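You operate a simulated robot arm through the tools that you are given. There is no shell and no other tool. Be economical: measure what you need, move in short steps, check, and stop when the job is done.

You run a simulated robot arm. Do the job below in one go: nothing can be reset, and whatever is moved stays where it is left.

Task
Press sample can 75 until the display grades it, then slide it out.
Fine: can on the slide tray, tray IN, red lever DOWN; red lever UP before you slide it OUT; leave the can on the tray and the blue lever shut.

The check looks at the end state, three seconds after you hand in, the way a careful person would. Anything else that was tipped, shoved, dropped, spilled or broken makes it a failure.

Robot
A 7-joint arm with a two-finger parallel gripper, fixed in place. Base frame: the origin is at the foot of the arm, x ahead of it, y to its left, z up; the work surface is at about z = 0.784. Readings come in m, degrees, newtons and seconds.
With the tool pointing down near the work surface it reaches from about 0.3 to 0.7 m from the base axis. Its first joint turns from -66.0 to 66.0 degrees. Payload 1.57 kg.
Tool frame: the origin (TCP) lies between the finger pads and is the grasp point; the fingertips stand 0.03 m ahead of it; z points along the fingers, y is the line along which they close. The gripper opens to 0.11 m. The fingers are 0.024 m wide and 0.012 m thick; the gripper's body (0.048 by 0.112 m) begins 0.078 m behind the TCP.
Orientation is that of the tool frame in the base frame, as a unit quaternion [x, y, z, w]. With the fingers straight down and closing along the base's y, the tool's x points along the base's -x, its y along +y and its z along -z.

Tools
- The arm moves only by the tool nudge_tool. Its argument "commands" is a list of rows, each an object (a shift or turn left out is 0, a gripper value left out holds the last) with "slide": the shift along the tool's x, y, z in units of 400 mm (1.0 is 400 mm), a list of three; "rot": the turn, a rotation vector about the tool's x, y, z in units of 60 degrees (1.0 is 60 degrees), a list of three; "hand": the finger opening in m, from 0 to 0.11. In form: [{"slide": [x, y, z], "rot": [ax, ay, az], "hand": hand}, ...]. A call has 1 to 10 rows; each row is the pose to reach, as a shift and turn from the pose commanded when the call began, along the tool's axes at that moment. A call with a number of a shift or a turn outside -1 to 1 is refused whole. Rows are played at 5 a second. More than 0.05 m and 8.6 degrees between two rows, or a gripper value outside its range, and nothing of the call is played. A pose out of reach is approached as far as the arm can. The call stops where the force on the tool passes 40 N (or 10 N more than at its start, if that is more) or the arm is blocked; 0.2 s more then pass. The fingers move at their own pace (about 0.108 m/s each) and stop on an object; they squeeze with about 36 N. The grip force told is the motor's: it shows also when the fingers shut on nothing. Time passes only in rows, and 0.2 s behind the last, so rows that repeat a pose let the fingers close. It gives the time, the measured TCP pose, the force on the tool (base axes), the opening and the grip force at its end, in the units of the frame above (readings bear some noise).
- Cameras (640 x 400 px; columns grow to the right, rows downward): "scene" is fixed at [0.1545, -0.3803, 1.4116]; the picture's right is [0.86, -0.51, 0.00], its down [-0.26, -0.44, -0.86] and it looks along [0.44, 0.74, -0.51] (base axes); focal length 275 px, centre (320, 200). "wrist" rides on the gripper at [-0.036, 0, -0.08] in the tool frame; the picture's right is [0.00, -1.00, 0.00], its down [0.97, 0.00, -0.24] and it looks along [0.24, 0.00, 0.97] (tool axes); focal length 218 px, centre (320, 200). There is no depth. A picture from a camera that has moved, and an enlarged one, comes with that camera's place and axes in the base frame and with its lens.
- get_image(camera): a new picture of that camera. No time passes.
- zoom(camera, box): a new picture of the part [left, top, right, bottom] of that camera's present view, enlarged. No time passes.
- finish_job(): hands the job in; it is judged then, once.

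Go step by step. Nothing tells you positions but the pictures and the camera data: compare them with the known pose of the tool, close in by small moves and look again before you grip or let go. The budget is 120 turns and 68 pictures, counting those below and the enlarged ones. Unless the task says otherwise, let go and move clear before handing in, and close with one line.

The tools are called after ">>>" as name(argument=value, ...) on one line, values as JSON. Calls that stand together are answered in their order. nudge_tool: Moves the arm, as the interface text tells. Its arguments: {"type":"object","properties":{"commands":{"type":"array","items":{"type":"object","properties":{"slide":{"type":"array","items":{"type":"number"}},"rot":{"type":"array","items":{"type":"number"}},"hand":{"type":"number"}}}}},"required":["commands"]} The other tools are called the same way: get_image (camera) takes a picture; zoom (camera, box) takes an enlarged picture of a part of a camera's view; finish_job () hands the job in.

At the start:

```text
clock: 0.0
tool_pos: [0.358, 0.1211, 1.2254]
tcp_rot: [0.0, 1.0, 0.0, 0.0]
contact_force: [0.2, 0.0, 0.0]
opening: 0.1102
grip_force: 0.0
```

scene: 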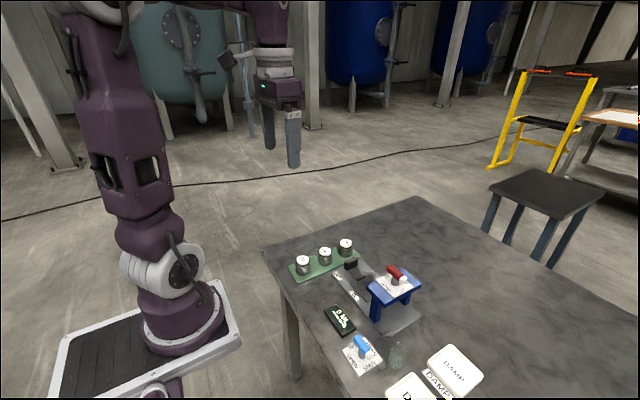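
wrist: 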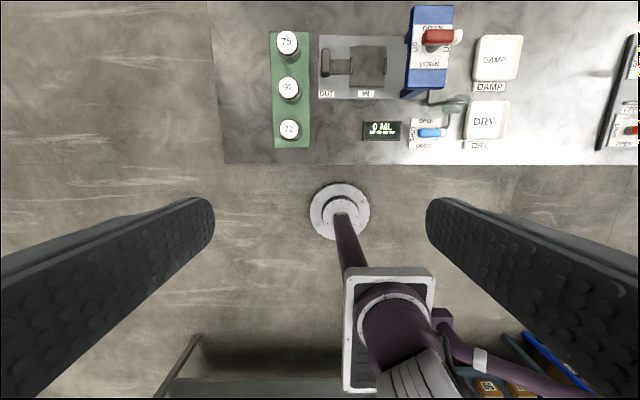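

I see a rack with three cans (75, 92, 72), a slide tray with a press, a red lever, a display and a blue lever. I'll zoom in to get details.

>>> zoom(camera="wrist", box=[260, 0, 540, 170])

>>> zoom(camera="scene", box=[260, 210, 500, 400])

```text
2.29 times, centred on (400, 85) of wrist
camera zoom: at [0.3946, 0.1194, 1.3062], right [0.0, -1.0, 0.0], down [-0.97, 0.0, 0.24], along [-0.24, 0.0, -0.97], focal length 499 px, centre (137, 463)
```

zoom: 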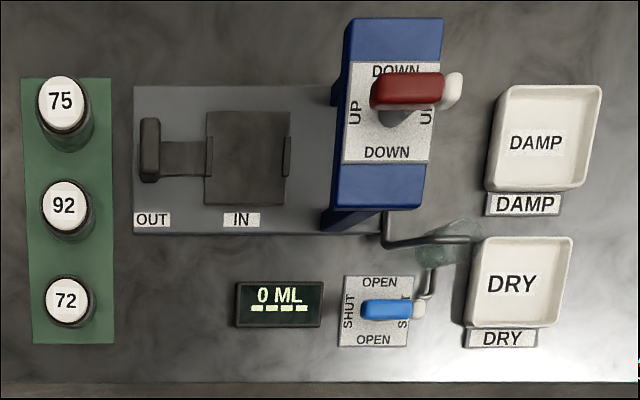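

```text
2.11 times, centred on (380, 305) of scene
camera zoom: at [0.1545, -0.3803, 1.4116], right [0.86, -0.51, 0.0], down [-0.26, -0.44, -0.86], along [0.44, 0.74, -0.51], focal length 578 px, centre (194, -21)
```

zoom: 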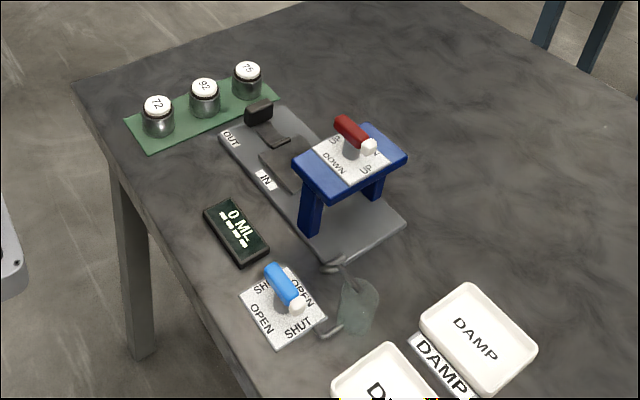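

Tray is OUT (handle by the OUT label), and the red lever is at UP, with the blue at SHUT. I move in over the rig for a closer look.

>>> nudge_tool(commands=[{"slide": [-0.09, -0.03, 0.06]}, {"slide": [-0.18, -0.06, 0.12]}, {"slide": [-0.27, -0.09, 0.18]}, {"slide": [-0.36, -0.12, 0.24]}, {"slide": [-0.455, -0.15, 0.3]}, {"slide": [-0.455, -0.15, 0.3]}])

>>> get_image(camera="wrist")

>>> zoom(camera="scene", box=[340, 240, 440, 340])

```text
clock: 1.4
tool_pos: [0.5406, 0.0571, 1.1067]
tcp_rot: [0.0, 1.0, 0.0, 0.0]
contact_force: [0.4, -0.5, -0.4]
opening: 0.11
grip_force: 0.1
```

```text
63 pictures are left
camera wrist: at [0.5764, 0.0578, 1.1883], right [0.0, -1.0, 0.0], down [-0.97, 0.0, 0.24], along [-0.24, 0.0, -0.97], focal length 218 px, centre (320, 200)
```

wrist: 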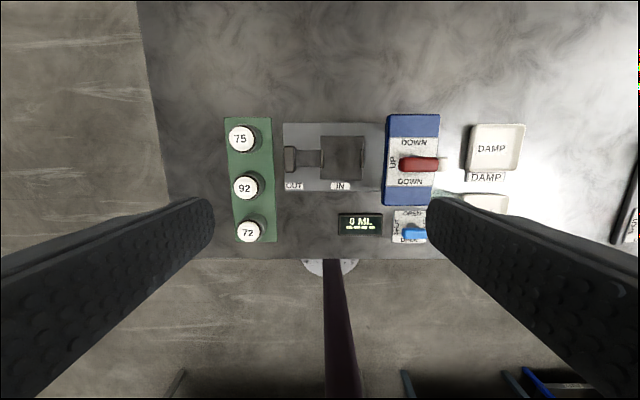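

```text
4.00 times, centred on (390, 290) of scene
camera zoom: at [0.1545, -0.3803, 1.4116], right [0.86, -0.51, 0.0], down [-0.26, -0.44, -0.86], along [0.44, 0.74, -0.51], focal length 1099 px, centre (40, -160)
```

zoom: 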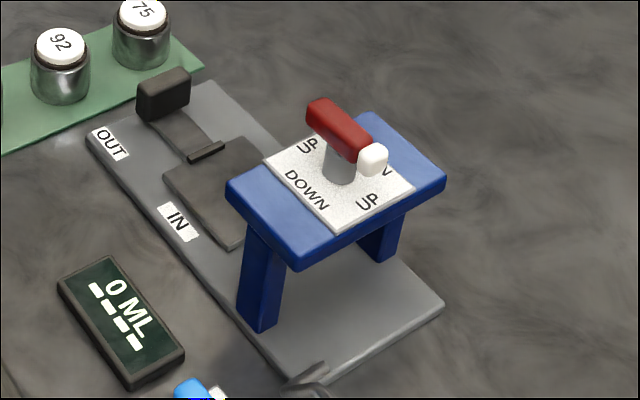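

The red lever is a bar on a vertical post and turns between UP (along y) and DOWN (along x). I zoom in for measuring.

>>> zoom(camera="wrist", box=[210, 100, 450, 250])

>>> zoom(camera="scene", box=[285, 230, 365, 280])

```text
2.67 times, centred on (330, 175) of wrist
camera zoom: at [0.5764, 0.0578, 1.1883], right [0.0, -1.0, 0.0], down [-0.97, 0.0, 0.24], along [-0.24, 0.0, -0.97], focal length 582 px, centre (293, 267)
```

zoom: 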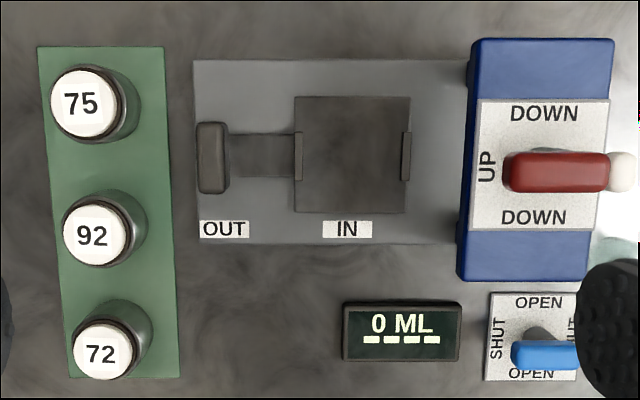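

```text
8.00 times, centred on (325, 255) of scene
camera zoom: at [0.1545, -0.3803, 1.4116], right [0.86, -0.51, 0.0], down [-0.26, -0.44, -0.86], along [0.44, 0.74, -0.51], focal length 2197 px, centre (280, -240)
```

zoom: 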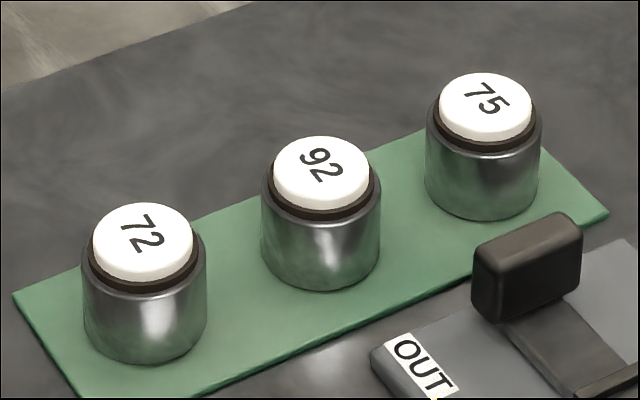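

Estimates: can 75 at (0.588, 0.180) top z≈0.836; tray centre (0.555, 0.018); handle (0.555, 0.108); red lever axis (0.555, -0.068) at z≈0.925. I turn the gripper so it closes along x, moving above can 75.

>>> nudge_tool(commands=[{"slide": [-0.015, 0.038, 0.025], "rot": [0, 0, -0.125]}, {"slide": [-0.03, 0.077, 0.05], "rot": [0, 0, -0.25]}, {"slide": [-0.045, 0.115, 0.075], "rot": [0, 0, -0.375]}, {"slide": [-0.06, 0.154, 0.1], "rot": [0, 0, -0.5]}, {"slide": [-0.075, 0.192, 0.125], "rot": [0, 0, -0.625]}, {"slide": [-0.09, 0.23, 0.15], "rot": [0, 0, -0.75]}, {"slide": [-0.105, 0.27, 0.175], "rot": [0, 0, -0.875]}, {"slide": [-0.1185, 0.3075, 0.2], "rot": [0, 0, -1.0]}])

>>> nudge_tool(commands=[{"rot": [0, 0, -0.125]}, {"rot": [0, 0, -0.25]}, {"rot": [0, 0, -0.375]}, {"rot": [0, 0, -0.5]}, {"rot": [0, 0, -0.5]}, {"rot": [0, 0, -0.5], "hand": 0.08}])

>>> get_image(camera="wrist")

```text
clock: 3.2
tool_pos: [0.5862, 0.182, 1.0256]
tcp_rot: [-0.501, 0.865, -0.001, 0.0]
contact_force: [0.5, 0.2, -0.5]
opening: 0.1099
grip_force: 0.0
```

```text
clock: 4.6
tool_pos: [0.5882, 0.1826, 1.0251]
tcp_rot: [0.708, -0.706, 0.0, 0.0]
contact_force: [0.1, -1.2, -0.1]
opening: 0.0795
grip_force: 0.1
```

```text
59 pictures are left
camera wrist: at [0.5875, 0.2179, 1.1057], right [1.0, 0.0, 0.0], down [0.0, -0.97, 0.24], along [0.0, -0.24, -0.97], focal length 218 px, centre (320, 200)
```

wrist: 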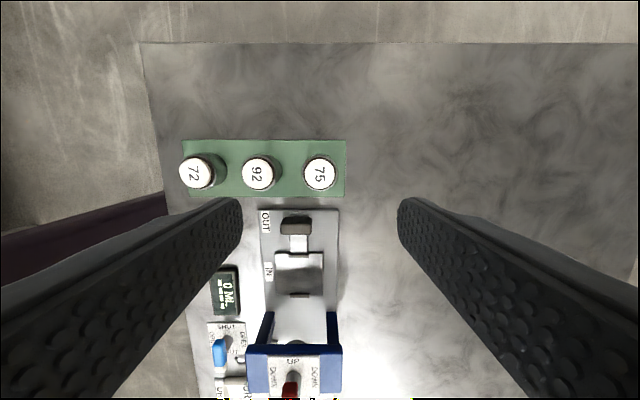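

The can is directly below, within ~2 mm. I narrow the opening to clear can 92 and descend most of the way.

>>> nudge_tool(commands=[{"slide": [-0.004, 0, 0.06], "hand": 0.065}, {"slide": [-0.004, 0, 0.12]}, {"slide": [-0.004, 0, 0.2]}, {"slide": [-0.004, 0, 0.28]}, {"slide": [-0.004, 0, 0.35]}, {"slide": [-0.004, 0, 0.35]}])

>>> get_image(camera="wrist")

>>> zoom(camera="scene", box=[280, 190, 400, 290])

```text
clock: 6.0
tool_pos: [0.5876, 0.1887, 0.8848]
tcp_rot: [-0.707, 0.707, 0.0, 0.0]
contact_force: [0.5, -0.8, -0.8]
opening: 0.065
grip_force: 0.0
```

```text
58 pictures are left
camera wrist: at [0.5867, 0.2245, 0.9653], right [1.0, 0.0, 0.0], down [0.0, -0.97, 0.24], along [0.0, -0.24, -0.97], focal length 218 px, centre (320, 200)
```

wrist: 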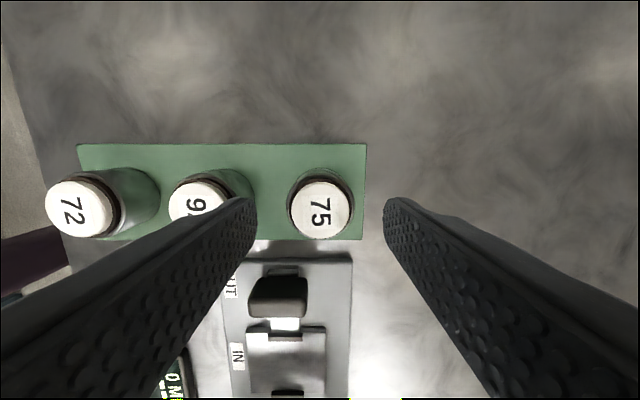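

```text
4.00 times, centred on (340, 240) of scene
camera zoom: at [0.1545, -0.3803, 1.4116], right [0.86, -0.51, 0.0], down [-0.26, -0.44, -0.86], along [0.44, 0.74, -0.51], focal length 1099 px, centre (240, 40)
```

zoom: 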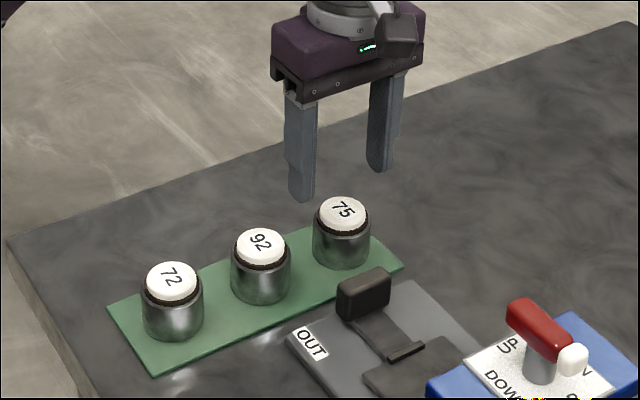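

Fingers are centred on can 75 with clear space beside 92. I descend and grip.

>>> nudge_tool(commands=[{"slide": [0.006, 0, 0.05]}, {"slide": [0.006, 0, 0.1]}, {"slide": [0.006, 0, 0.152]}, {"slide": [0.006, 0, 0.152]}, {"slide": [0.006, 0, 0.152], "hand": 0.03}, {"slide": [0.006, 0, 0.152]}, {"slide": [0.006, 0, 0.152]}])

>>> get_image(camera="wrist")

>>> zoom(camera="scene", box=[280, 190, 400, 290])

```text
clock: 7.6
tool_pos: [0.5894, 0.1836, 0.823]
tcp_rot: [0.707, -0.707, 0.0, 0.0]
contact_force: [-0.2, 0.6, -0.1]
opening: 0.0463
grip_force: 36.4
```

```text
56 pictures are left
camera wrist: at [0.5884, 0.2189, 0.904], right [1.0, 0.0, 0.0], down [0.0, -0.97, 0.24], along [0.0, -0.24, -0.97], focal length 218 px, centre (320, 200)
```

wrist: 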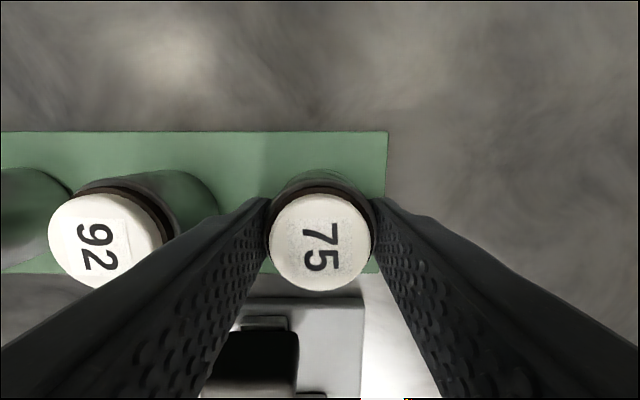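

```text
4.00 times, centred on (340, 240) of scene
camera zoom: at [0.1545, -0.3803, 1.4116], right [0.86, -0.51, 0.0], down [-0.26, -0.44, -0.86], along [0.44, 0.74, -0.51], focal length 1099 px, centre (240, 40)
```

zoom: 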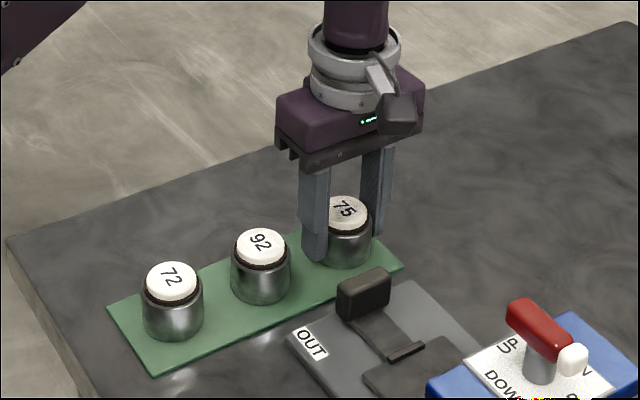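

Can 75 is held (46 mm). Lift and carry above the tray.

>>> nudge_tool(commands=[{"slide": [0, 0, -0.05]}, {"slide": [0, 0, -0.12]}, {"slide": [0, 0, -0.2]}, {"slide": [0.08, 0.016, -0.2]}, {"slide": [0.16, 0.033, -0.2]}, {"slide": [0.24, 0.05, -0.2]}, {"slide": [0.32, 0.066, -0.2]}, {"slide": [0.4125, 0.0825, -0.2]}, {"slide": [0.4125, 0.0825, -0.2]}, {"slide": [0.4125, 0.0825, -0.2]}])

>>> get_image(camera="wrist")

>>> zoom(camera="scene", box=[310, 210, 430, 330])

```text
clock: 9.8
tool_pos: [0.5559, 0.02, 0.9057]
tcp_rot: [-0.707, 0.708, 0.0, 0.0]
contact_force: [0.7, 0.2, -1.2]
opening: 0.0462
grip_force: 36.2
```

```text
54 pictures are left
camera wrist: at [0.5565, 0.0552, 0.9875], right [1.0, 0.0, 0.0], down [0.0, -0.97, 0.24], along [0.0, -0.24, -0.97], focal length 218 px, centre (320, 200)
```

wrist: 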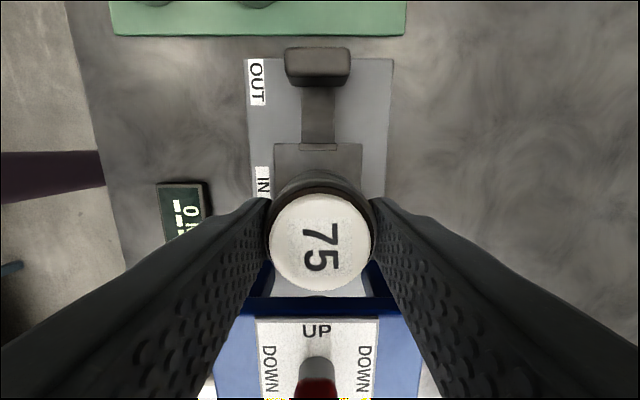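

```text
3.33 times, centred on (370, 270) of scene
camera zoom: at [0.1545, -0.3803, 1.4116], right [0.86, -0.51, 0.0], down [-0.26, -0.44, -0.86], along [0.44, 0.74, -0.51], focal length 916 px, centre (153, -33)
```

zoom: 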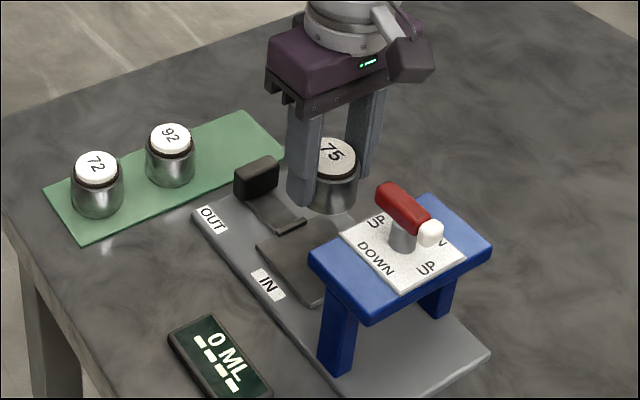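

Can is centred above the tray. I lower it carefully.

>>> nudge_tool(commands=[{"slide": [0, 0, 0.06]}, {"slide": [0, 0, 0.12]}, {"slide": [0, 0, 0.15]}, {"slide": [0, 0, 0.165]}, {"slide": [0, 0, 0.165]}])

>>> zoom(camera="scene", box=[340, 240, 400, 290])

```text
clock: 11.0
tool_pos: [0.5553, 0.017, 0.8402]
tcp_rot: [-0.707, 0.707, 0.0, 0.0]
contact_force: [-1.1, 0.6, -0.9]
opening: 0.0463
grip_force: 35.8
```

```text
8.00 times, centred on (370, 265) of scene
camera zoom: at [0.1545, -0.3803, 1.4116], right [0.86, -0.51, 0.0], down [-0.26, -0.44, -0.86], along [0.44, 0.74, -0.51], focal length 2197 px, centre (-80, -320)
```

zoom: 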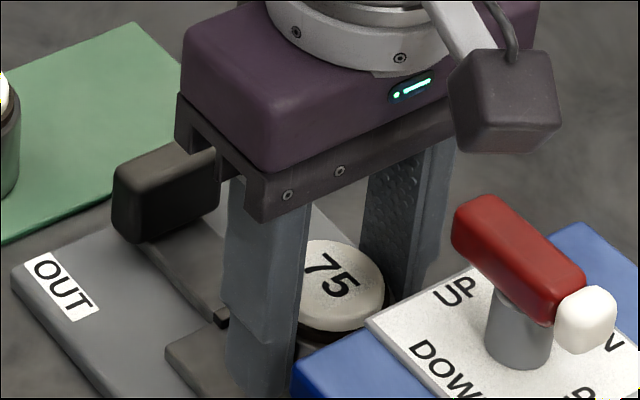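

The can is close above the tray floor. I inch down watching the force.

>>> nudge_tool(commands=[{"slide": [0, 0, 0.007]}, {"slide": [0, 0, 0.012]}, {"slide": [0, 0, 0.012]}])

>>> nudge_tool(commands=[{"slide": [0, 0, 0.005]}, {"slide": [0, 0, 0.005]}])

```text
clock: 11.8
tool_pos: [0.5569, 0.0157, 0.8355]
tcp_rot: [-0.707, 0.707, -0.001, 0.002]
contact_force: [-4.8, 0.2, 28.2]
opening: 0.0463
grip_force: 36.2
```

```text
clock: 12.4
tool_pos: [0.5574, 0.0178, 0.832]
tcp_rot: [-0.707, 0.707, -0.002, 0.001]
contact_force: [3.0, -0.9, 28.1]
opening: 0.0461
grip_force: 35.9
```

The can touches the tray floor. I ease up slightly, release, and look.

>>> nudge_tool(commands=[{"slide": [0, 0, -0.005]}, {"slide": [0, 0, -0.005], "hand": 0.075}, {"slide": [0, 0, -0.005]}, {"slide": [0, 0, -0.005]}, {"slide": [0, 0, -0.06]}, {"slide": [0, 0, -0.15]}, {"slide": [0, 0, -0.25]}, {"slide": [0, 0, -0.25]}])

>>> get_image(camera="wrist")

>>> zoom(camera="scene", box=[310, 210, 430, 330])

```text
clock: 14.2
tool_pos: [0.5564, 0.0151, 0.928]
tcp_rot: [0.707, -0.707, 0.0, 0.001]
contact_force: [1.0, 0.1, -0.2]
opening: 0.0751
grip_force: 0.1
```

```text
51 pictures are left
camera wrist: at [0.5558, 0.0507, 1.0099], right [1.0, 0.0, 0.0], down [0.0, -0.97, 0.24], along [0.0, -0.24, -0.97], focal length 218 px, centre (320, 200)
```

wrist: 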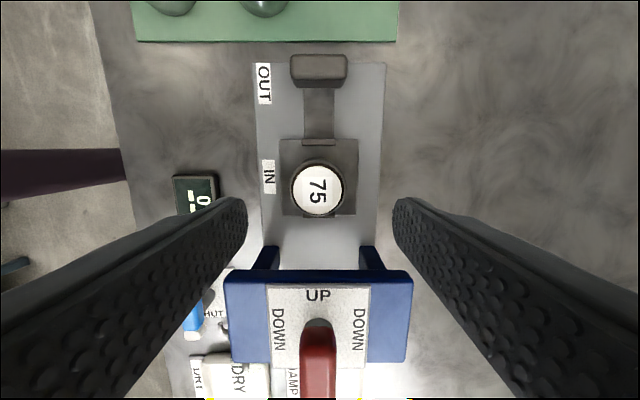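

```text
3.33 times, centred on (370, 270) of scene
camera zoom: at [0.1545, -0.3803, 1.4116], right [0.86, -0.51, 0.0], down [-0.26, -0.44, -0.86], along [0.44, 0.74, -0.51], focal length 916 px, centre (153, -33)
```

zoom: 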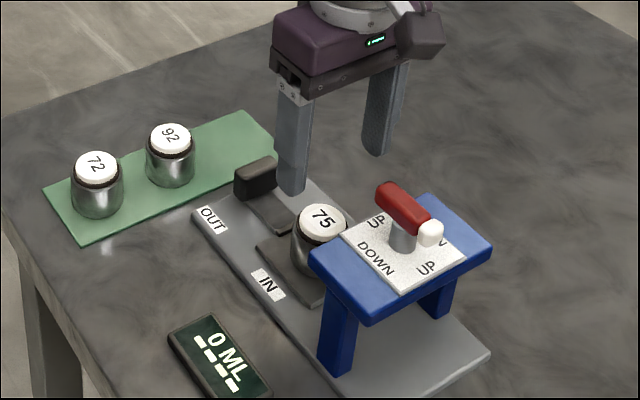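

Can stands centred on the tray. I move over the handle and lower the open fingers on either side of it (staying high to keep the wrist block off the lever later).

>>> nudge_tool(commands=[{"slide": [-0.075, 0, 0]}, {"slide": [-0.15, 0, 0]}, {"slide": [-0.224, 0, 0]}, {"slide": [-0.224, 0, 0]}, {"slide": [-0.224, 0, 0.08]}, {"slide": [-0.224, 0, 0.16]}, {"slide": [-0.224, 0, 0.16]}])

>>> get_image(camera="wrist")

>>> zoom(camera="scene", box=[310, 210, 430, 330])

```text
clock: 15.8
tool_pos: [0.5551, 0.1083, 0.8661]
tcp_rot: [0.707, -0.707, 0.0, 0.0]
contact_force: [0.1, 0.6, -0.7]
opening: 0.0752
grip_force: 0.1
```

```text
49 pictures are left
camera wrist: at [0.5546, 0.1442, 0.9475], right [1.0, 0.0, 0.0], down [0.0, -0.97, 0.24], along [0.0, -0.24, -0.97], focal length 218 px, centre (320, 200)
```

wrist: 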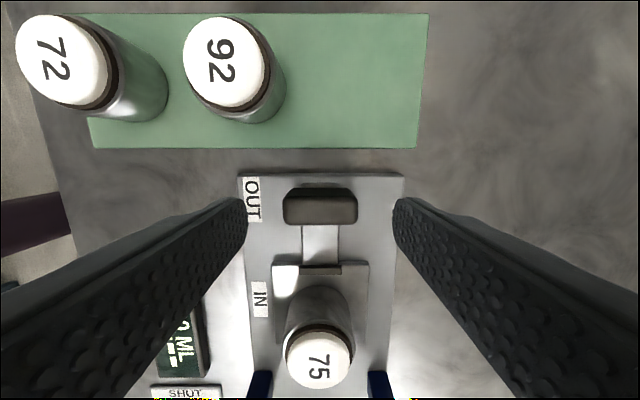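

```text
3.33 times, centred on (370, 270) of scene
camera zoom: at [0.1545, -0.3803, 1.4116], right [0.86, -0.51, 0.0], down [-0.26, -0.44, -0.86], along [0.44, 0.74, -0.51], focal length 916 px, centre (153, -33)
```

zoom: 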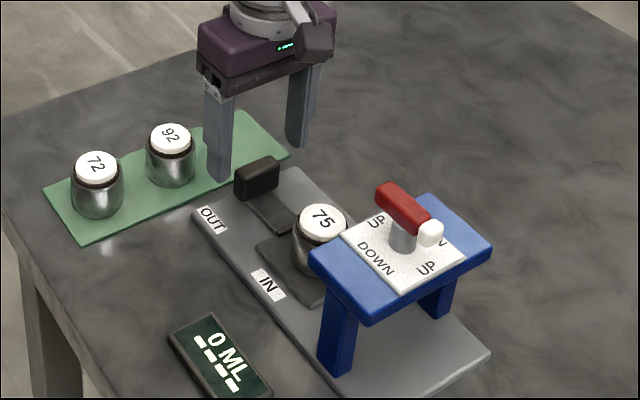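

Handle is nicely between the fingers. Lower and grip it.

>>> nudge_tool(commands=[{"slide": [-0.006, 0, 0.045]}, {"slide": [-0.006, 0, 0.09]}, {"slide": [-0.006, 0, 0.09]}, {"slide": [-0.006, 0, 0.09], "hand": 0.03}, {"slide": [-0.006, 0, 0.09]}, {"slide": [-0.006, 0, 0.09]}])

>>> zoom(camera="scene", box=[310, 210, 430, 330])

```text
clock: 17.2
tool_pos: [0.5542, 0.1081, 0.832]
tcp_rot: [-0.707, 0.707, -0.001, 0.001]
contact_force: [9.2, 0.7, -9.8]
opening: 0.0439
grip_force: 45.2
```

```text
3.33 times, centred on (370, 270) of scene
camera zoom: at [0.1549, -0.3803, 1.4115], right [0.86, -0.51, 0.0], down [-0.26, -0.44, -0.86], along [0.44, 0.74, -0.51], focal length 916 px, centre (153, -33)
```

zoom: 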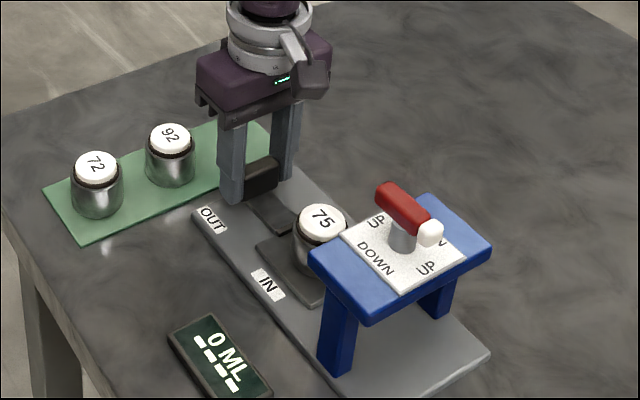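

Handle held. I push the tray in 50 mm, slowly so the can stays, then check clearance.

>>> nudge_tool(commands=[{"slide": [0.008, 0, 0]}, {"slide": [0.022, 0, 0]}, {"slide": [0.04, 0, 0]}, {"slide": [0.06, 0, 0]}, {"slide": [0.08, 0, 0]}, {"slide": [0.1, 0, 0]}, {"slide": [0.115, 0, 0]}, {"slide": [0.125, 0, 0]}, {"slide": [0.125, 0, 0]}])

>>> zoom(camera="scene", box=[310, 210, 430, 330])

>>> get_image(camera="wrist")

```text
clock: 19.2
tool_pos: [0.5556, 0.0591, 0.8319]
tcp_rot: [0.707, -0.707, 0.0, 0.001]
contact_force: [-2.8, -0.4, 9.8]
opening: 0.0437
grip_force: 45.2
```

```text
3.33 times, centred on (370, 270) of scene
camera zoom: at [0.1542, -0.3803, 1.4116], right [0.86, -0.51, 0.0], down [-0.26, -0.44, -0.86], along [0.44, 0.74, -0.51], focal length 916 px, centre (153, -33)
```

zoom: 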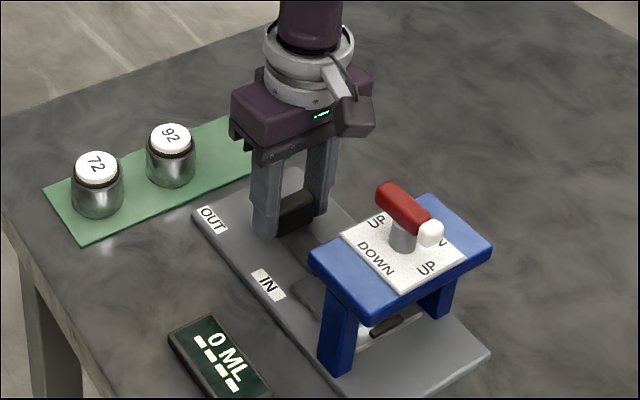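

```text
45 pictures are left
camera wrist: at [0.5549, 0.0944, 0.9129], right [1.0, 0.0, 0.0], down [0.0, -0.97, 0.24], along [0.0, -0.24, -0.97], focal length 218 px, centre (320, 200)
```

wrist: 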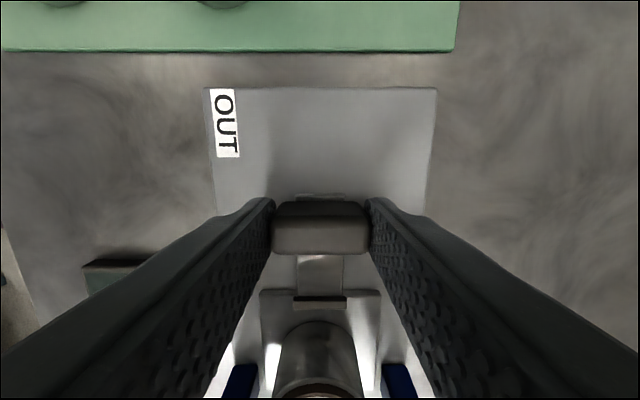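

Tray is halfway with the can passing under the bridge. The wrist block stays ~15 mm above the lever; I push on to the stop.

>>> nudge_tool(commands=[{"slide": [0.015, 0, 0]}, {"slide": [0.03, 0, 0]}, {"slide": [0.045, 0, 0]}, {"slide": [0.06, 0, 0]}, {"slide": [0.07, 0, 0]}, {"slide": [0.08, 0, 0]}, {"slide": [0.088, 0, 0]}, {"slide": [0.088, 0, 0]}])

>>> zoom(camera="scene", box=[310, 210, 430, 330])

>>> get_image(camera="wrist")

```text
clock: 21.0
tool_pos: [0.5549, 0.0244, 0.8326]
tcp_rot: [-0.707, 0.708, 0.0, 0.001]
contact_force: [4.0, 7.0, 6.1]
opening: 0.0437
grip_force: 44.7
```

```text
3.33 times, centred on (370, 270) of scene
camera zoom: at [0.1545, -0.3801, 1.4116], right [0.86, -0.51, 0.0], down [-0.26, -0.44, -0.86], along [0.44, 0.74, -0.51], focal length 916 px, centre (153, -33)
```

zoom: 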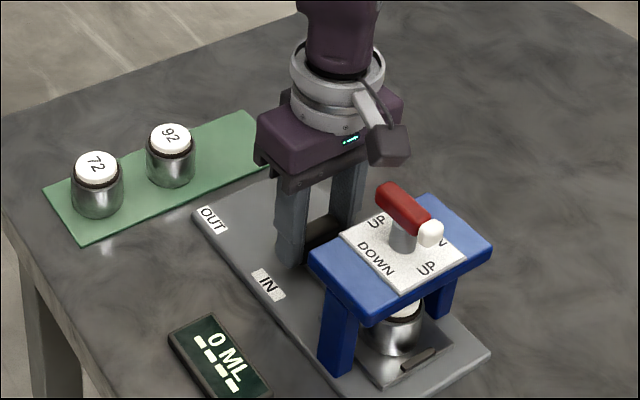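

```text
43 pictures are left
camera wrist: at [0.5548, 0.0599, 0.9129], right [1.0, 0.0, 0.0], down [0.0, -0.97, 0.24], along [0.0, -0.24, -0.97], focal length 218 px, centre (320, 200)
```

wrist: 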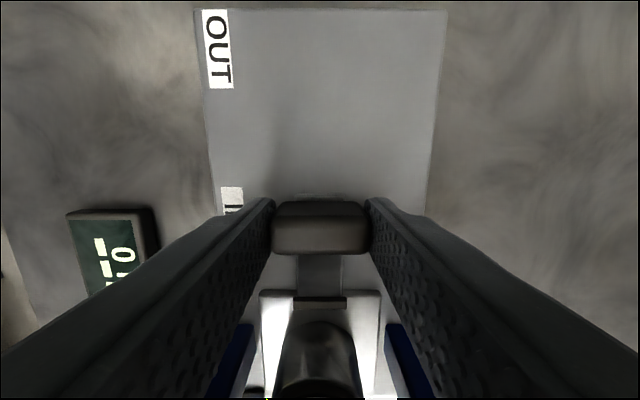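

Nearly home; I nudge a bit further to feel the stop.

>>> nudge_tool(commands=[{"slide": [0.006, 0, 0]}, {"slide": [0.012, 0, 0]}, {"slide": [0.012, 0, 0]}])

```text
clock: 21.8
tool_pos: [0.5552, 0.0216, 0.832]
tcp_rot: [0.708, -0.706, -0.002, -0.001]
contact_force: [-1.8, 35.1, -3.1]
opening: 0.0441
grip_force: 45.4
```

Stop felt: tray is IN. Relax, release and rise.

>>> nudge_tool(commands=[{"slide": [-0.007, 0, 0]}, {"slide": [-0.007, 0, 0], "hand": 0.07}, {"slide": [-0.007, 0, 0]}, {"slide": [-0.007, 0, 0]}, {"slide": [-0.007, 0, -0.06]}, {"slide": [-0.007, 0, -0.15]}, {"slide": [-0.007, 0, -0.25]}, {"slide": [-0.007, 0, -0.35]}, {"slide": [-0.007, 0, -0.42]}, {"slide": [-0.007, 0, -0.42], "hand": 0.06}])

>>> nudge_tool(commands=[{"slide": [0.08, 0, 0]}, {"slide": [0.16, 0, 0]}, {"slide": [0.226, 0, 0]}, {"slide": [0.226, 0, 0]}])

>>> get_image(camera="wrist")

>>> zoom(camera="scene", box=[330, 210, 470, 330])

```text
clock: 24.0
tool_pos: [0.5585, 0.021, 1.0012]
tcp_rot: [-0.707, 0.707, 0.0, 0.0]
contact_force: [0.9, -0.4, 0.1]
opening: 0.0602
grip_force: 0.1
```

```text
clock: 25.0
tool_pos: [0.5539, -0.071, 0.9981]
tcp_rot: [0.707, -0.707, 0.0, 0.0]
contact_force: [0.6, -0.1, 0.3]
opening: 0.06
grip_force: 0.0
```

```text
42 pictures are left
camera wrist: at [0.5544, -0.0345, 1.0792], right [1.0, 0.0, 0.0], down [0.0, -0.97, 0.24], along [0.0, -0.24, -0.97], focal length 218 px, centre (320, 200)
```

wrist: 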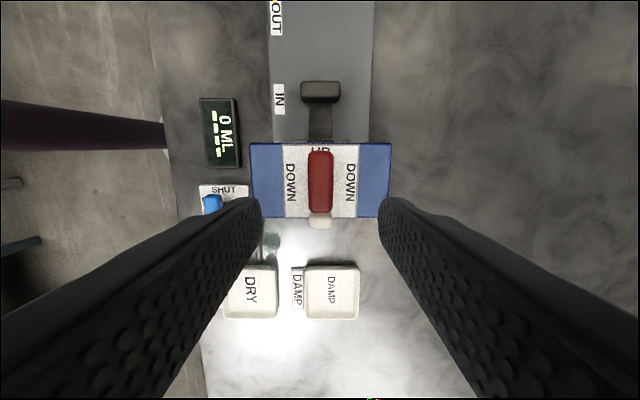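

```text
3.33 times, centred on (400, 270) of scene
camera zoom: at [0.1545, -0.3803, 1.4116], right [0.86, -0.51, 0.0], down [-0.26, -0.44, -0.86], along [0.44, 0.74, -0.51], focal length 916 px, centre (53, -33)
```

zoom: 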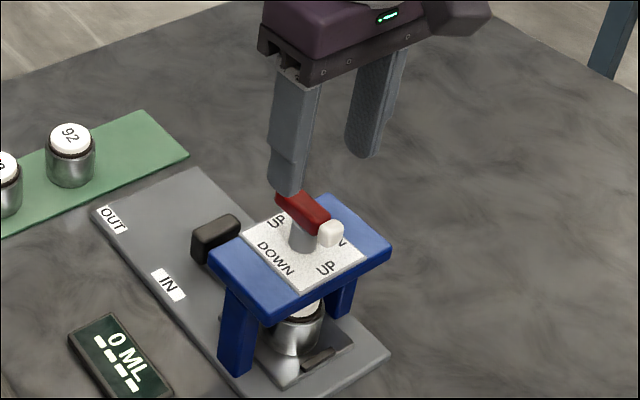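

The gripper is right over the lever. I lower and grip the bar.

>>> nudge_tool(commands=[{"slide": [0, 0, 0.06]}, {"slide": [0, 0, 0.12]}, {"slide": [0, 0, 0.17]}, {"slide": [0, 0, 0.17]}])

>>> zoom(camera="scene", box=[330, 210, 470, 330])

>>> get_image(camera="wrist")

```text
clock: 26.0
tool_pos: [0.5546, -0.0698, 0.9317]
tcp_rot: [-0.707, 0.707, 0.001, 0.0]
contact_force: [-0.8, -1.0, 0.7]
opening: 0.0601
grip_force: 0.1
```

```text
3.33 times, centred on (400, 270) of scene
camera zoom: at [0.1545, -0.3803, 1.4116], right [0.86, -0.51, 0.0], down [-0.26, -0.44, -0.86], along [0.44, 0.74, -0.51], focal length 916 px, centre (53, -33)
```

zoom: 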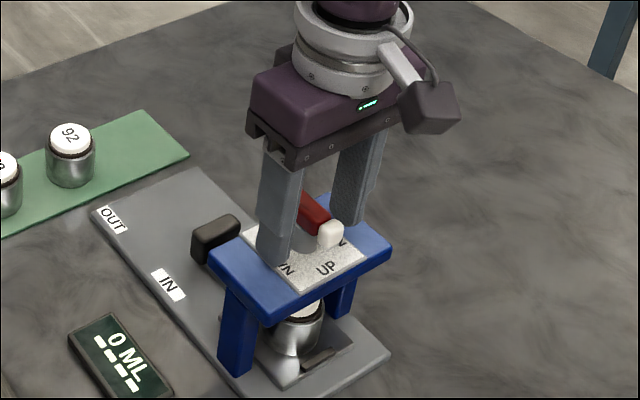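

```text
39 pictures are left
camera wrist: at [0.5542, -0.0343, 1.0129], right [1.0, 0.0, 0.0], down [0.0, -0.97, 0.24], along [0.0, -0.24, -0.97], focal length 218 px, centre (320, 200)
```

wrist: 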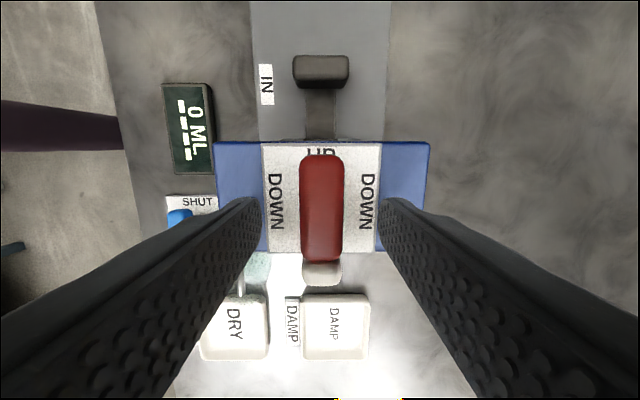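

Straddling the bar. I close and, if held, turn toward DOWN.

>>> nudge_tool(commands=[{"hand": 0.01}, {"hand": 0.01}, {"hand": 0.01}, {"hand": 0.01}])

>>> nudge_tool(commands=[{"rot": [0, 0, 0.08]}, {"rot": [0, 0, 0.16]}, {"rot": [0, 0, 0.24]}, {"rot": [0, 0, 0.32]}, {"rot": [0, 0, 0.4]}, {"rot": [0, 0, 0.5]}, {"rot": [0, 0, 0.5]}])

>>> zoom(camera="scene", box=[330, 210, 470, 330])

```text
clock: 27.0
tool_pos: [0.5559, -0.0688, 0.9314]
tcp_rot: [0.707, -0.707, 0.001, 0.0]
contact_force: [9.5, -1.0, -6.9]
opening: 0.0198
grip_force: 33.3
```

```text
clock: 28.6
tool_pos: [0.5541, -0.0685, 0.9326]
tcp_rot: [-0.501, 0.866, 0.0, 0.0]
contact_force: [3.6, 8.8, 3.1]
opening: 0.0325
grip_force: 39.9
```

```text
3.33 times, centred on (400, 270) of scene
camera zoom: at [0.1545, -0.3801, 1.4116], right [0.86, -0.51, 0.0], down [-0.26, -0.44, -0.86], along [0.44, 0.74, -0.51], focal length 916 px, centre (53, -33)
```

zoom: 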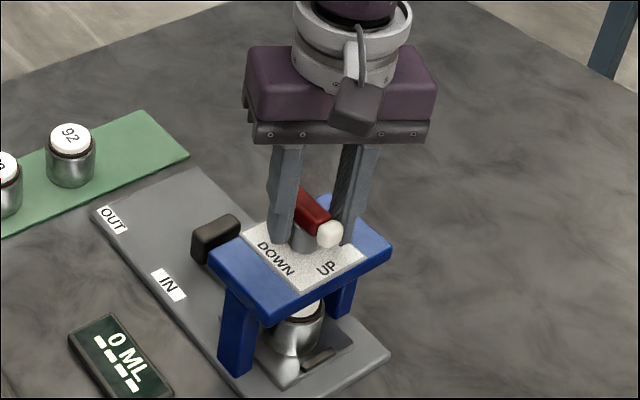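

The fingers spread to 32 mm, so the bar seems to be resisting this direction. I look closer.

>>> get_image(camera="wrist")

>>> zoom(camera="scene", box=[375, 245, 435, 285])

```text
37 pictures are left
camera wrist: at [0.5728, -0.0375, 1.0132], right [0.87, -0.5, 0.0], down [-0.48, -0.84, 0.24], along [-0.12, -0.21, -0.97], focal length 218 px, centre (320, 200)
```

wrist: 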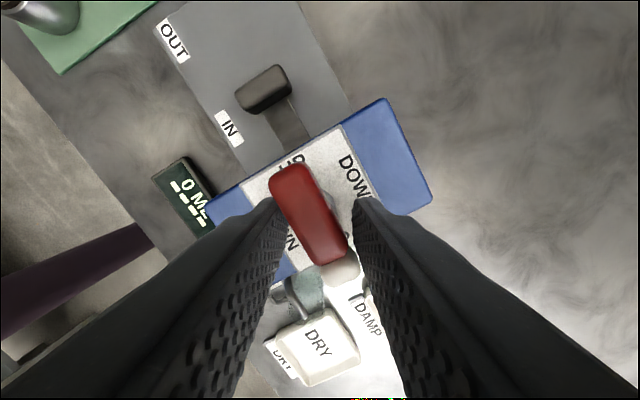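

```text
10.00 times, centred on (405, 265) of scene
camera zoom: at [0.1545, -0.3801, 1.4116], right [0.86, -0.51, 0.0], down [-0.26, -0.44, -0.86], along [0.44, 0.74, -0.51], focal length 2747 px, centre (-530, -450)
```

zoom: 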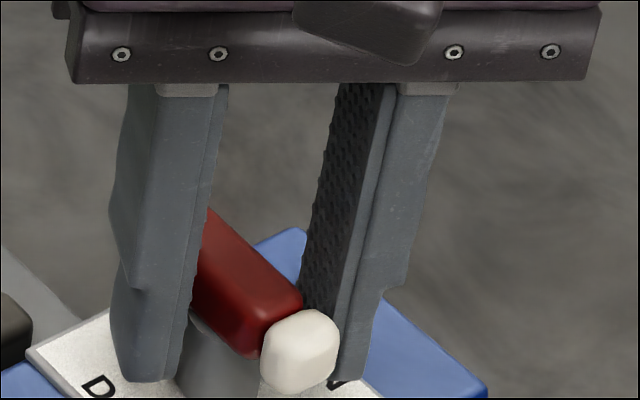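

The bar did turn about 8° with the fingers, so it moves this way but is stiff. I'll open wider and drive it as a couple, one finger on each end, in small turns.

>>> nudge_tool(commands=[{"hand": 0.05}, {"hand": 0.05}, {"rot": [0, 0, 0.08], "hand": 0.05}, {"rot": [0, 0, 0.16], "hand": 0.05}, {"rot": [0, 0, 0.25], "hand": 0.05}, {"rot": [0, 0, 0.25], "hand": 0.05}])

>>> get_image(camera="wrist")

```text
clock: 30.0
tool_pos: [0.5551, -0.0681, 0.931]
tcp_rot: [-0.382, 0.924, 0.0, -0.001]
contact_force: [0.7, -0.2, -0.4]
opening: 0.0501
grip_force: 0.1
```

```text
35 pictures are left
camera wrist: at [0.5805, -0.0436, 1.0123], right [0.71, -0.71, 0.0], down [-0.69, -0.69, 0.24], along [-0.17, -0.17, -0.97], focal length 218 px, centre (320, 200)
```

wrist: 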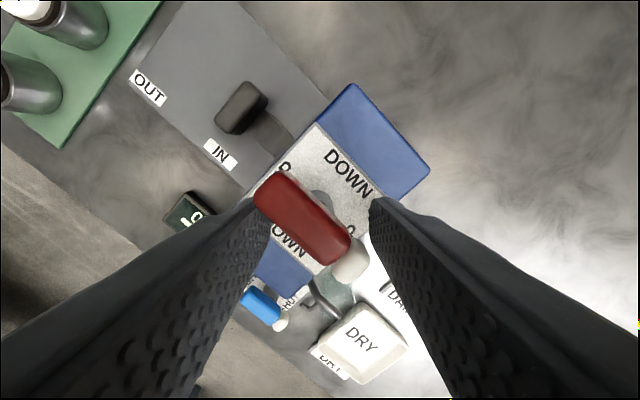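

The bar sprang back to UP when released: it's a spring/detent lever. I keep turning with the wide couple.

>>> nudge_tool(commands=[{"rot": [0, 0, 0.1]}, {"rot": [0, 0, 0.2]}, {"rot": [0, 0, 0.3]}, {"rot": [0, 0, 0.4]}, {"rot": [0, 0, 0.4]}])

>>> get_image(camera="wrist")

```text
clock: 30.8
tool_pos: [0.5491, -0.071, 0.9296]
tcp_rot: [-0.244, 0.97, 0.001, -0.01]
contact_force: [-10.6, 0.2, 1.2]
opening: 0.0544
grip_force: 2.7
stopped in row 4: the force on the tool passed its limit (the readings are from after the stop); the commanded pose is now the measured one
```

```text
34 pictures are left
camera wrist: at [0.5816, -0.0539, 1.0103], right [0.47, -0.88, -0.01], down [-0.85, -0.46, 0.26], along [-0.23, -0.12, -0.97], focal length 218 px, centre (320, 200)
```

wrist: 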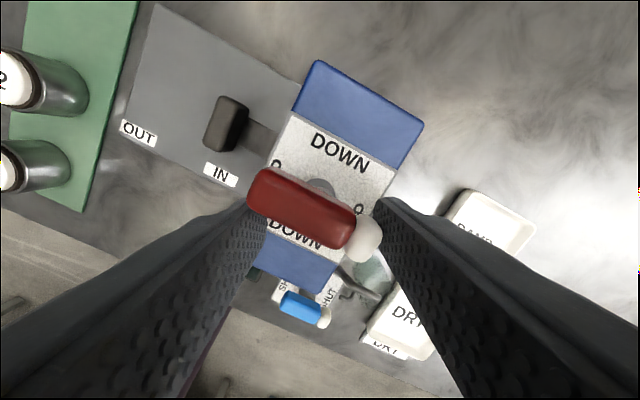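

The fingers caught on the bar's ends. I'll undo the small strain, return to the across-bar grip and test the other turning direction.

>>> nudge_tool(commands=[{"hand": 0.065}, {"slide": [-0.017, 0, -0.006], "rot": [0.006, -0.018, 0], "hand": 0.065}, {"slide": [-0.017, 0, -0.006], "rot": [0.006, -0.018, 0], "hand": 0.065}])

>>> nudge_tool(commands=[{"rot": [0, 0, -0.125]}, {"rot": [0, 0, -0.25]}, {"rot": [0, 0, -0.375]}, {"rot": [0, 0, -0.5]}, {"rot": [0, 0, -0.625]}, {"rot": [0, 0, -0.75]}, {"rot": [0, 0, -0.875]}, {"rot": [0, 0, -1.0]}, {"rot": [0, 0, -1.0]}])

>>> get_image(camera="wrist")

```text
clock: 31.6
tool_pos: [0.5569, -0.0672, 0.9337]
tcp_rot: [-0.243, 0.97, 0.0, 0.003]
contact_force: [0.2, 0.5, 0.0]
opening: 0.0649
grip_force: 0.1
```

```text
clock: 33.6
tool_pos: [0.5553, -0.067, 0.9333]
tcp_rot: [-0.697, 0.717, 0.0, 0.001]
contact_force: [0.2, 0.1, -0.1]
opening: 0.0649
grip_force: 0.0
```

```text
33 pictures are left
camera wrist: at [0.5562, -0.032, 1.0142], right [1.0, -0.03, 0.0], down [-0.03, -0.97, 0.24], along [0.0, -0.24, -0.97], focal length 218 px, centre (320, 200)
```

wrist: 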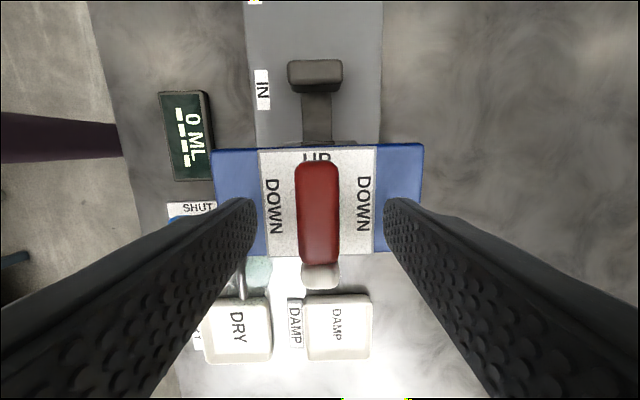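

Bar is still at UP. Grip and try turning the other way by 30°.

>>> nudge_tool(commands=[{"slide": [0, 0, 0.01], "hand": 0.01}, {"slide": [0, 0, 0.01]}, {"slide": [0, 0, 0.01]}, {"slide": [0, 0, 0.01]}, {"slide": [0, 0, 0.01], "rot": [0, 0, -0.1]}, {"slide": [0, 0, 0.01], "rot": [0, 0, -0.2]}, {"slide": [0, 0, 0.01], "rot": [0, 0, -0.3]}, {"slide": [0, 0, 0.01], "rot": [0, 0, -0.4]}, {"slide": [0, 0, 0.01], "rot": [0, 0, -0.5]}, {"slide": [0, 0, 0.01], "rot": [0, 0, -0.5]}])

>>> get_image(camera="wrist")

```text
clock: 35.8
tool_pos: [0.5559, -0.0669, 0.929]
tcp_rot: [0.859, -0.513, 0.003, -0.002]
contact_force: [0.5, 0.2, 27.4]
opening: 0.0198
grip_force: 33.9
```

```text
32 pictures are left
camera wrist: at [0.5382, -0.0359, 1.0106], right [0.88, 0.47, 0.01], down [0.46, -0.85, 0.24], along [0.12, -0.21, -0.97], focal length 218 px, centre (320, 200)
```

wrist: 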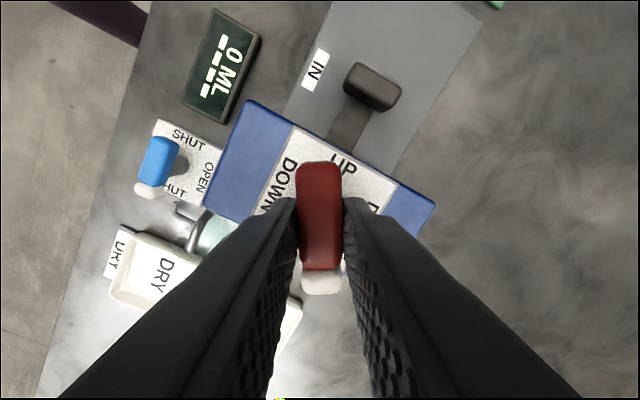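

The bar turned with the gripper, so this is the right direction. I ease up a few mm (27 N vertical) and turn the remaining 60°.

>>> nudge_tool(commands=[{"slide": [0, 0, -0.008]}, {"slide": [0, 0, -0.008], "rot": [0, 0, -0.1]}, {"slide": [0, 0, -0.008], "rot": [0, 0, -0.22]}, {"slide": [0, 0, -0.008], "rot": [0, 0, -0.34]}, {"slide": [0, 0, -0.008], "rot": [0, 0, -0.46]}, {"slide": [0, 0, -0.008], "rot": [0, 0, -0.58]}, {"slide": [0, 0, -0.008], "rot": [0, 0, -0.7]}, {"slide": [0, 0, -0.008], "rot": [0, 0, -0.82]}, {"slide": [0, 0, -0.008], "rot": [0, 0, -0.94]}, {"slide": [0, 0, -0.008], "rot": [0, 0, -1.0]}])

>>> get_image(camera="wrist")

>>> zoom(camera="scene", box=[320, 210, 460, 350])

```text
clock: 38.0
tool_pos: [0.5566, -0.066, 0.9334]
tcp_rot: [1.0, -0.014, 0.002, -0.002]
contact_force: [4.6, 28.3, -12.6]
opening: 0.0196
grip_force: 33.4
```

```text
31 pictures are left
camera wrist: at [0.5197, -0.065, 1.0128], right [0.03, 1.0, 0.0], down [0.97, -0.03, 0.24], along [0.24, 0.0, -0.97], focal length 218 px, centre (320, 200)
```

wrist: 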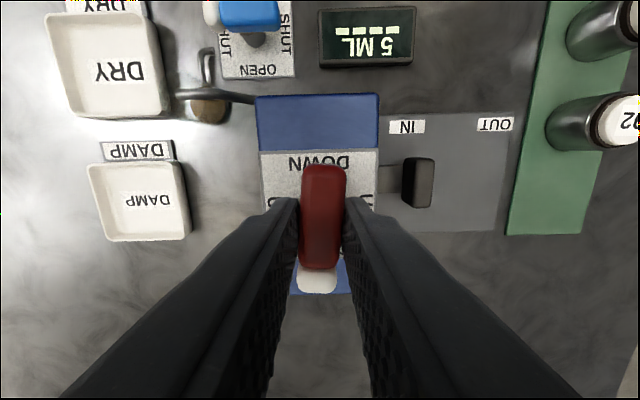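

```text
2.86 times, centred on (390, 280) of scene
camera zoom: at [0.1549, -0.3796, 1.4117], right [0.86, -0.51, 0.0], down [-0.26, -0.44, -0.86], along [0.44, 0.74, -0.51], focal length 785 px, centre (120, -29)
```

zoom: 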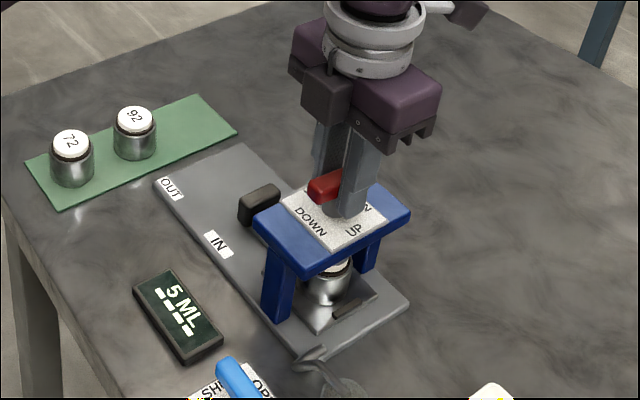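

Lever is DOWN, the display reads 5 ML and liquid is collecting. I hold here and let the press work.

>>> nudge_tool(commands=[{}, {}, {}, {}, {}, {}, {}, {}, {}, {}])

>>> zoom(camera="wrist", box=[170, 0, 430, 140])

```text
clock: 40.2
tool_pos: [0.556, -0.0663, 0.932]
tcp_rot: [1.0, -0.016, 0.002, -0.002]
contact_force: [-3.1, 36.3, -16.8]
opening: 0.0195
grip_force: 33.5
```

```text
2.46 times, centred on (300, 70) of wrist
camera zoom: at [0.5197, -0.065, 1.0128], right [0.03, 1.0, 0.0], down [0.97, -0.03, 0.24], along [0.24, 0.0, -0.97], focal length 537 px, centre (369, 520)
```

zoom: 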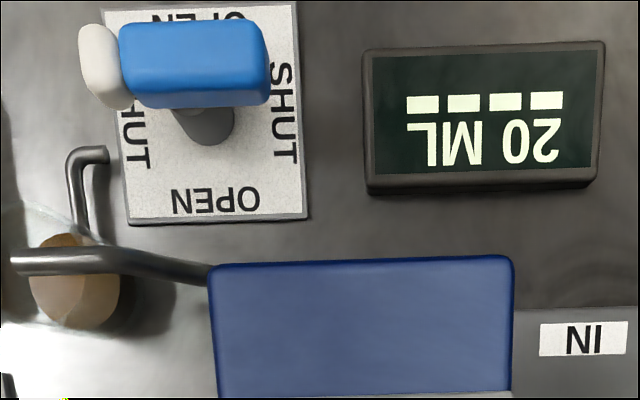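

20 ML now, no grade yet (still dashes). Hold a little longer, checking often.

>>> nudge_tool(commands=[{}, {}, {}, {}])

>>> zoom(camera="wrist", box=[170, 0, 430, 140])

```text
clock: 41.2
tool_pos: [0.5545, -0.0661, 0.9318]
tcp_rot: [1.0, -0.015, 0.002, -0.001]
contact_force: [-2.4, 36.6, -15.4]
opening: 0.0198
grip_force: 33.7
```

```text
2.46 times, centred on (300, 70) of wrist
camera zoom: at [0.5197, -0.065, 1.0128], right [0.03, 1.0, 0.0], down [0.97, -0.03, 0.24], along [0.24, 0.0, -0.97], focal length 537 px, centre (369, 520)
```

zoom: 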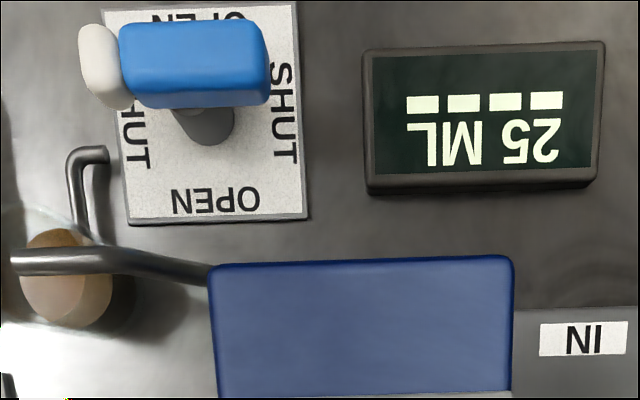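

25 ML, still ungraded. Continue, also checking the jar's fill.

>>> nudge_tool(commands=[{}, {}, {}, {}, {}])

>>> zoom(camera="scene", box=[320, 290, 430, 390])

```text
clock: 42.4
tool_pos: [0.5562, -0.0657, 0.932]
tcp_rot: [1.0, -0.015, 0.002, -0.001]
contact_force: [-2.3, 36.8, -16.7]
opening: 0.0196
grip_force: 33.0
```

```text
4.00 times, centred on (375, 340) of scene
camera zoom: at [0.1547, -0.3794, 1.4118], right [0.86, -0.51, 0.0], down [-0.26, -0.44, -0.86], along [0.44, 0.74, -0.51], focal length 1099 px, centre (100, -360)
```

zoom: 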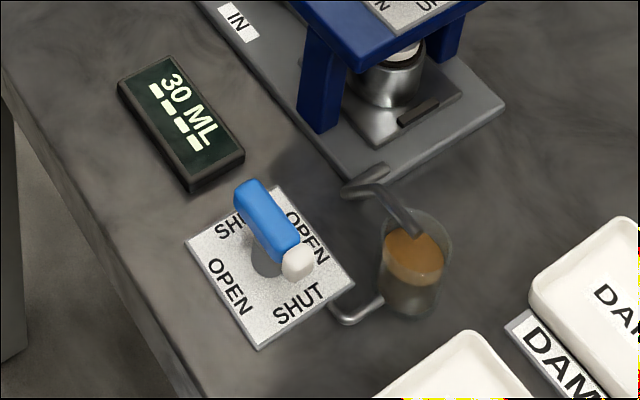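

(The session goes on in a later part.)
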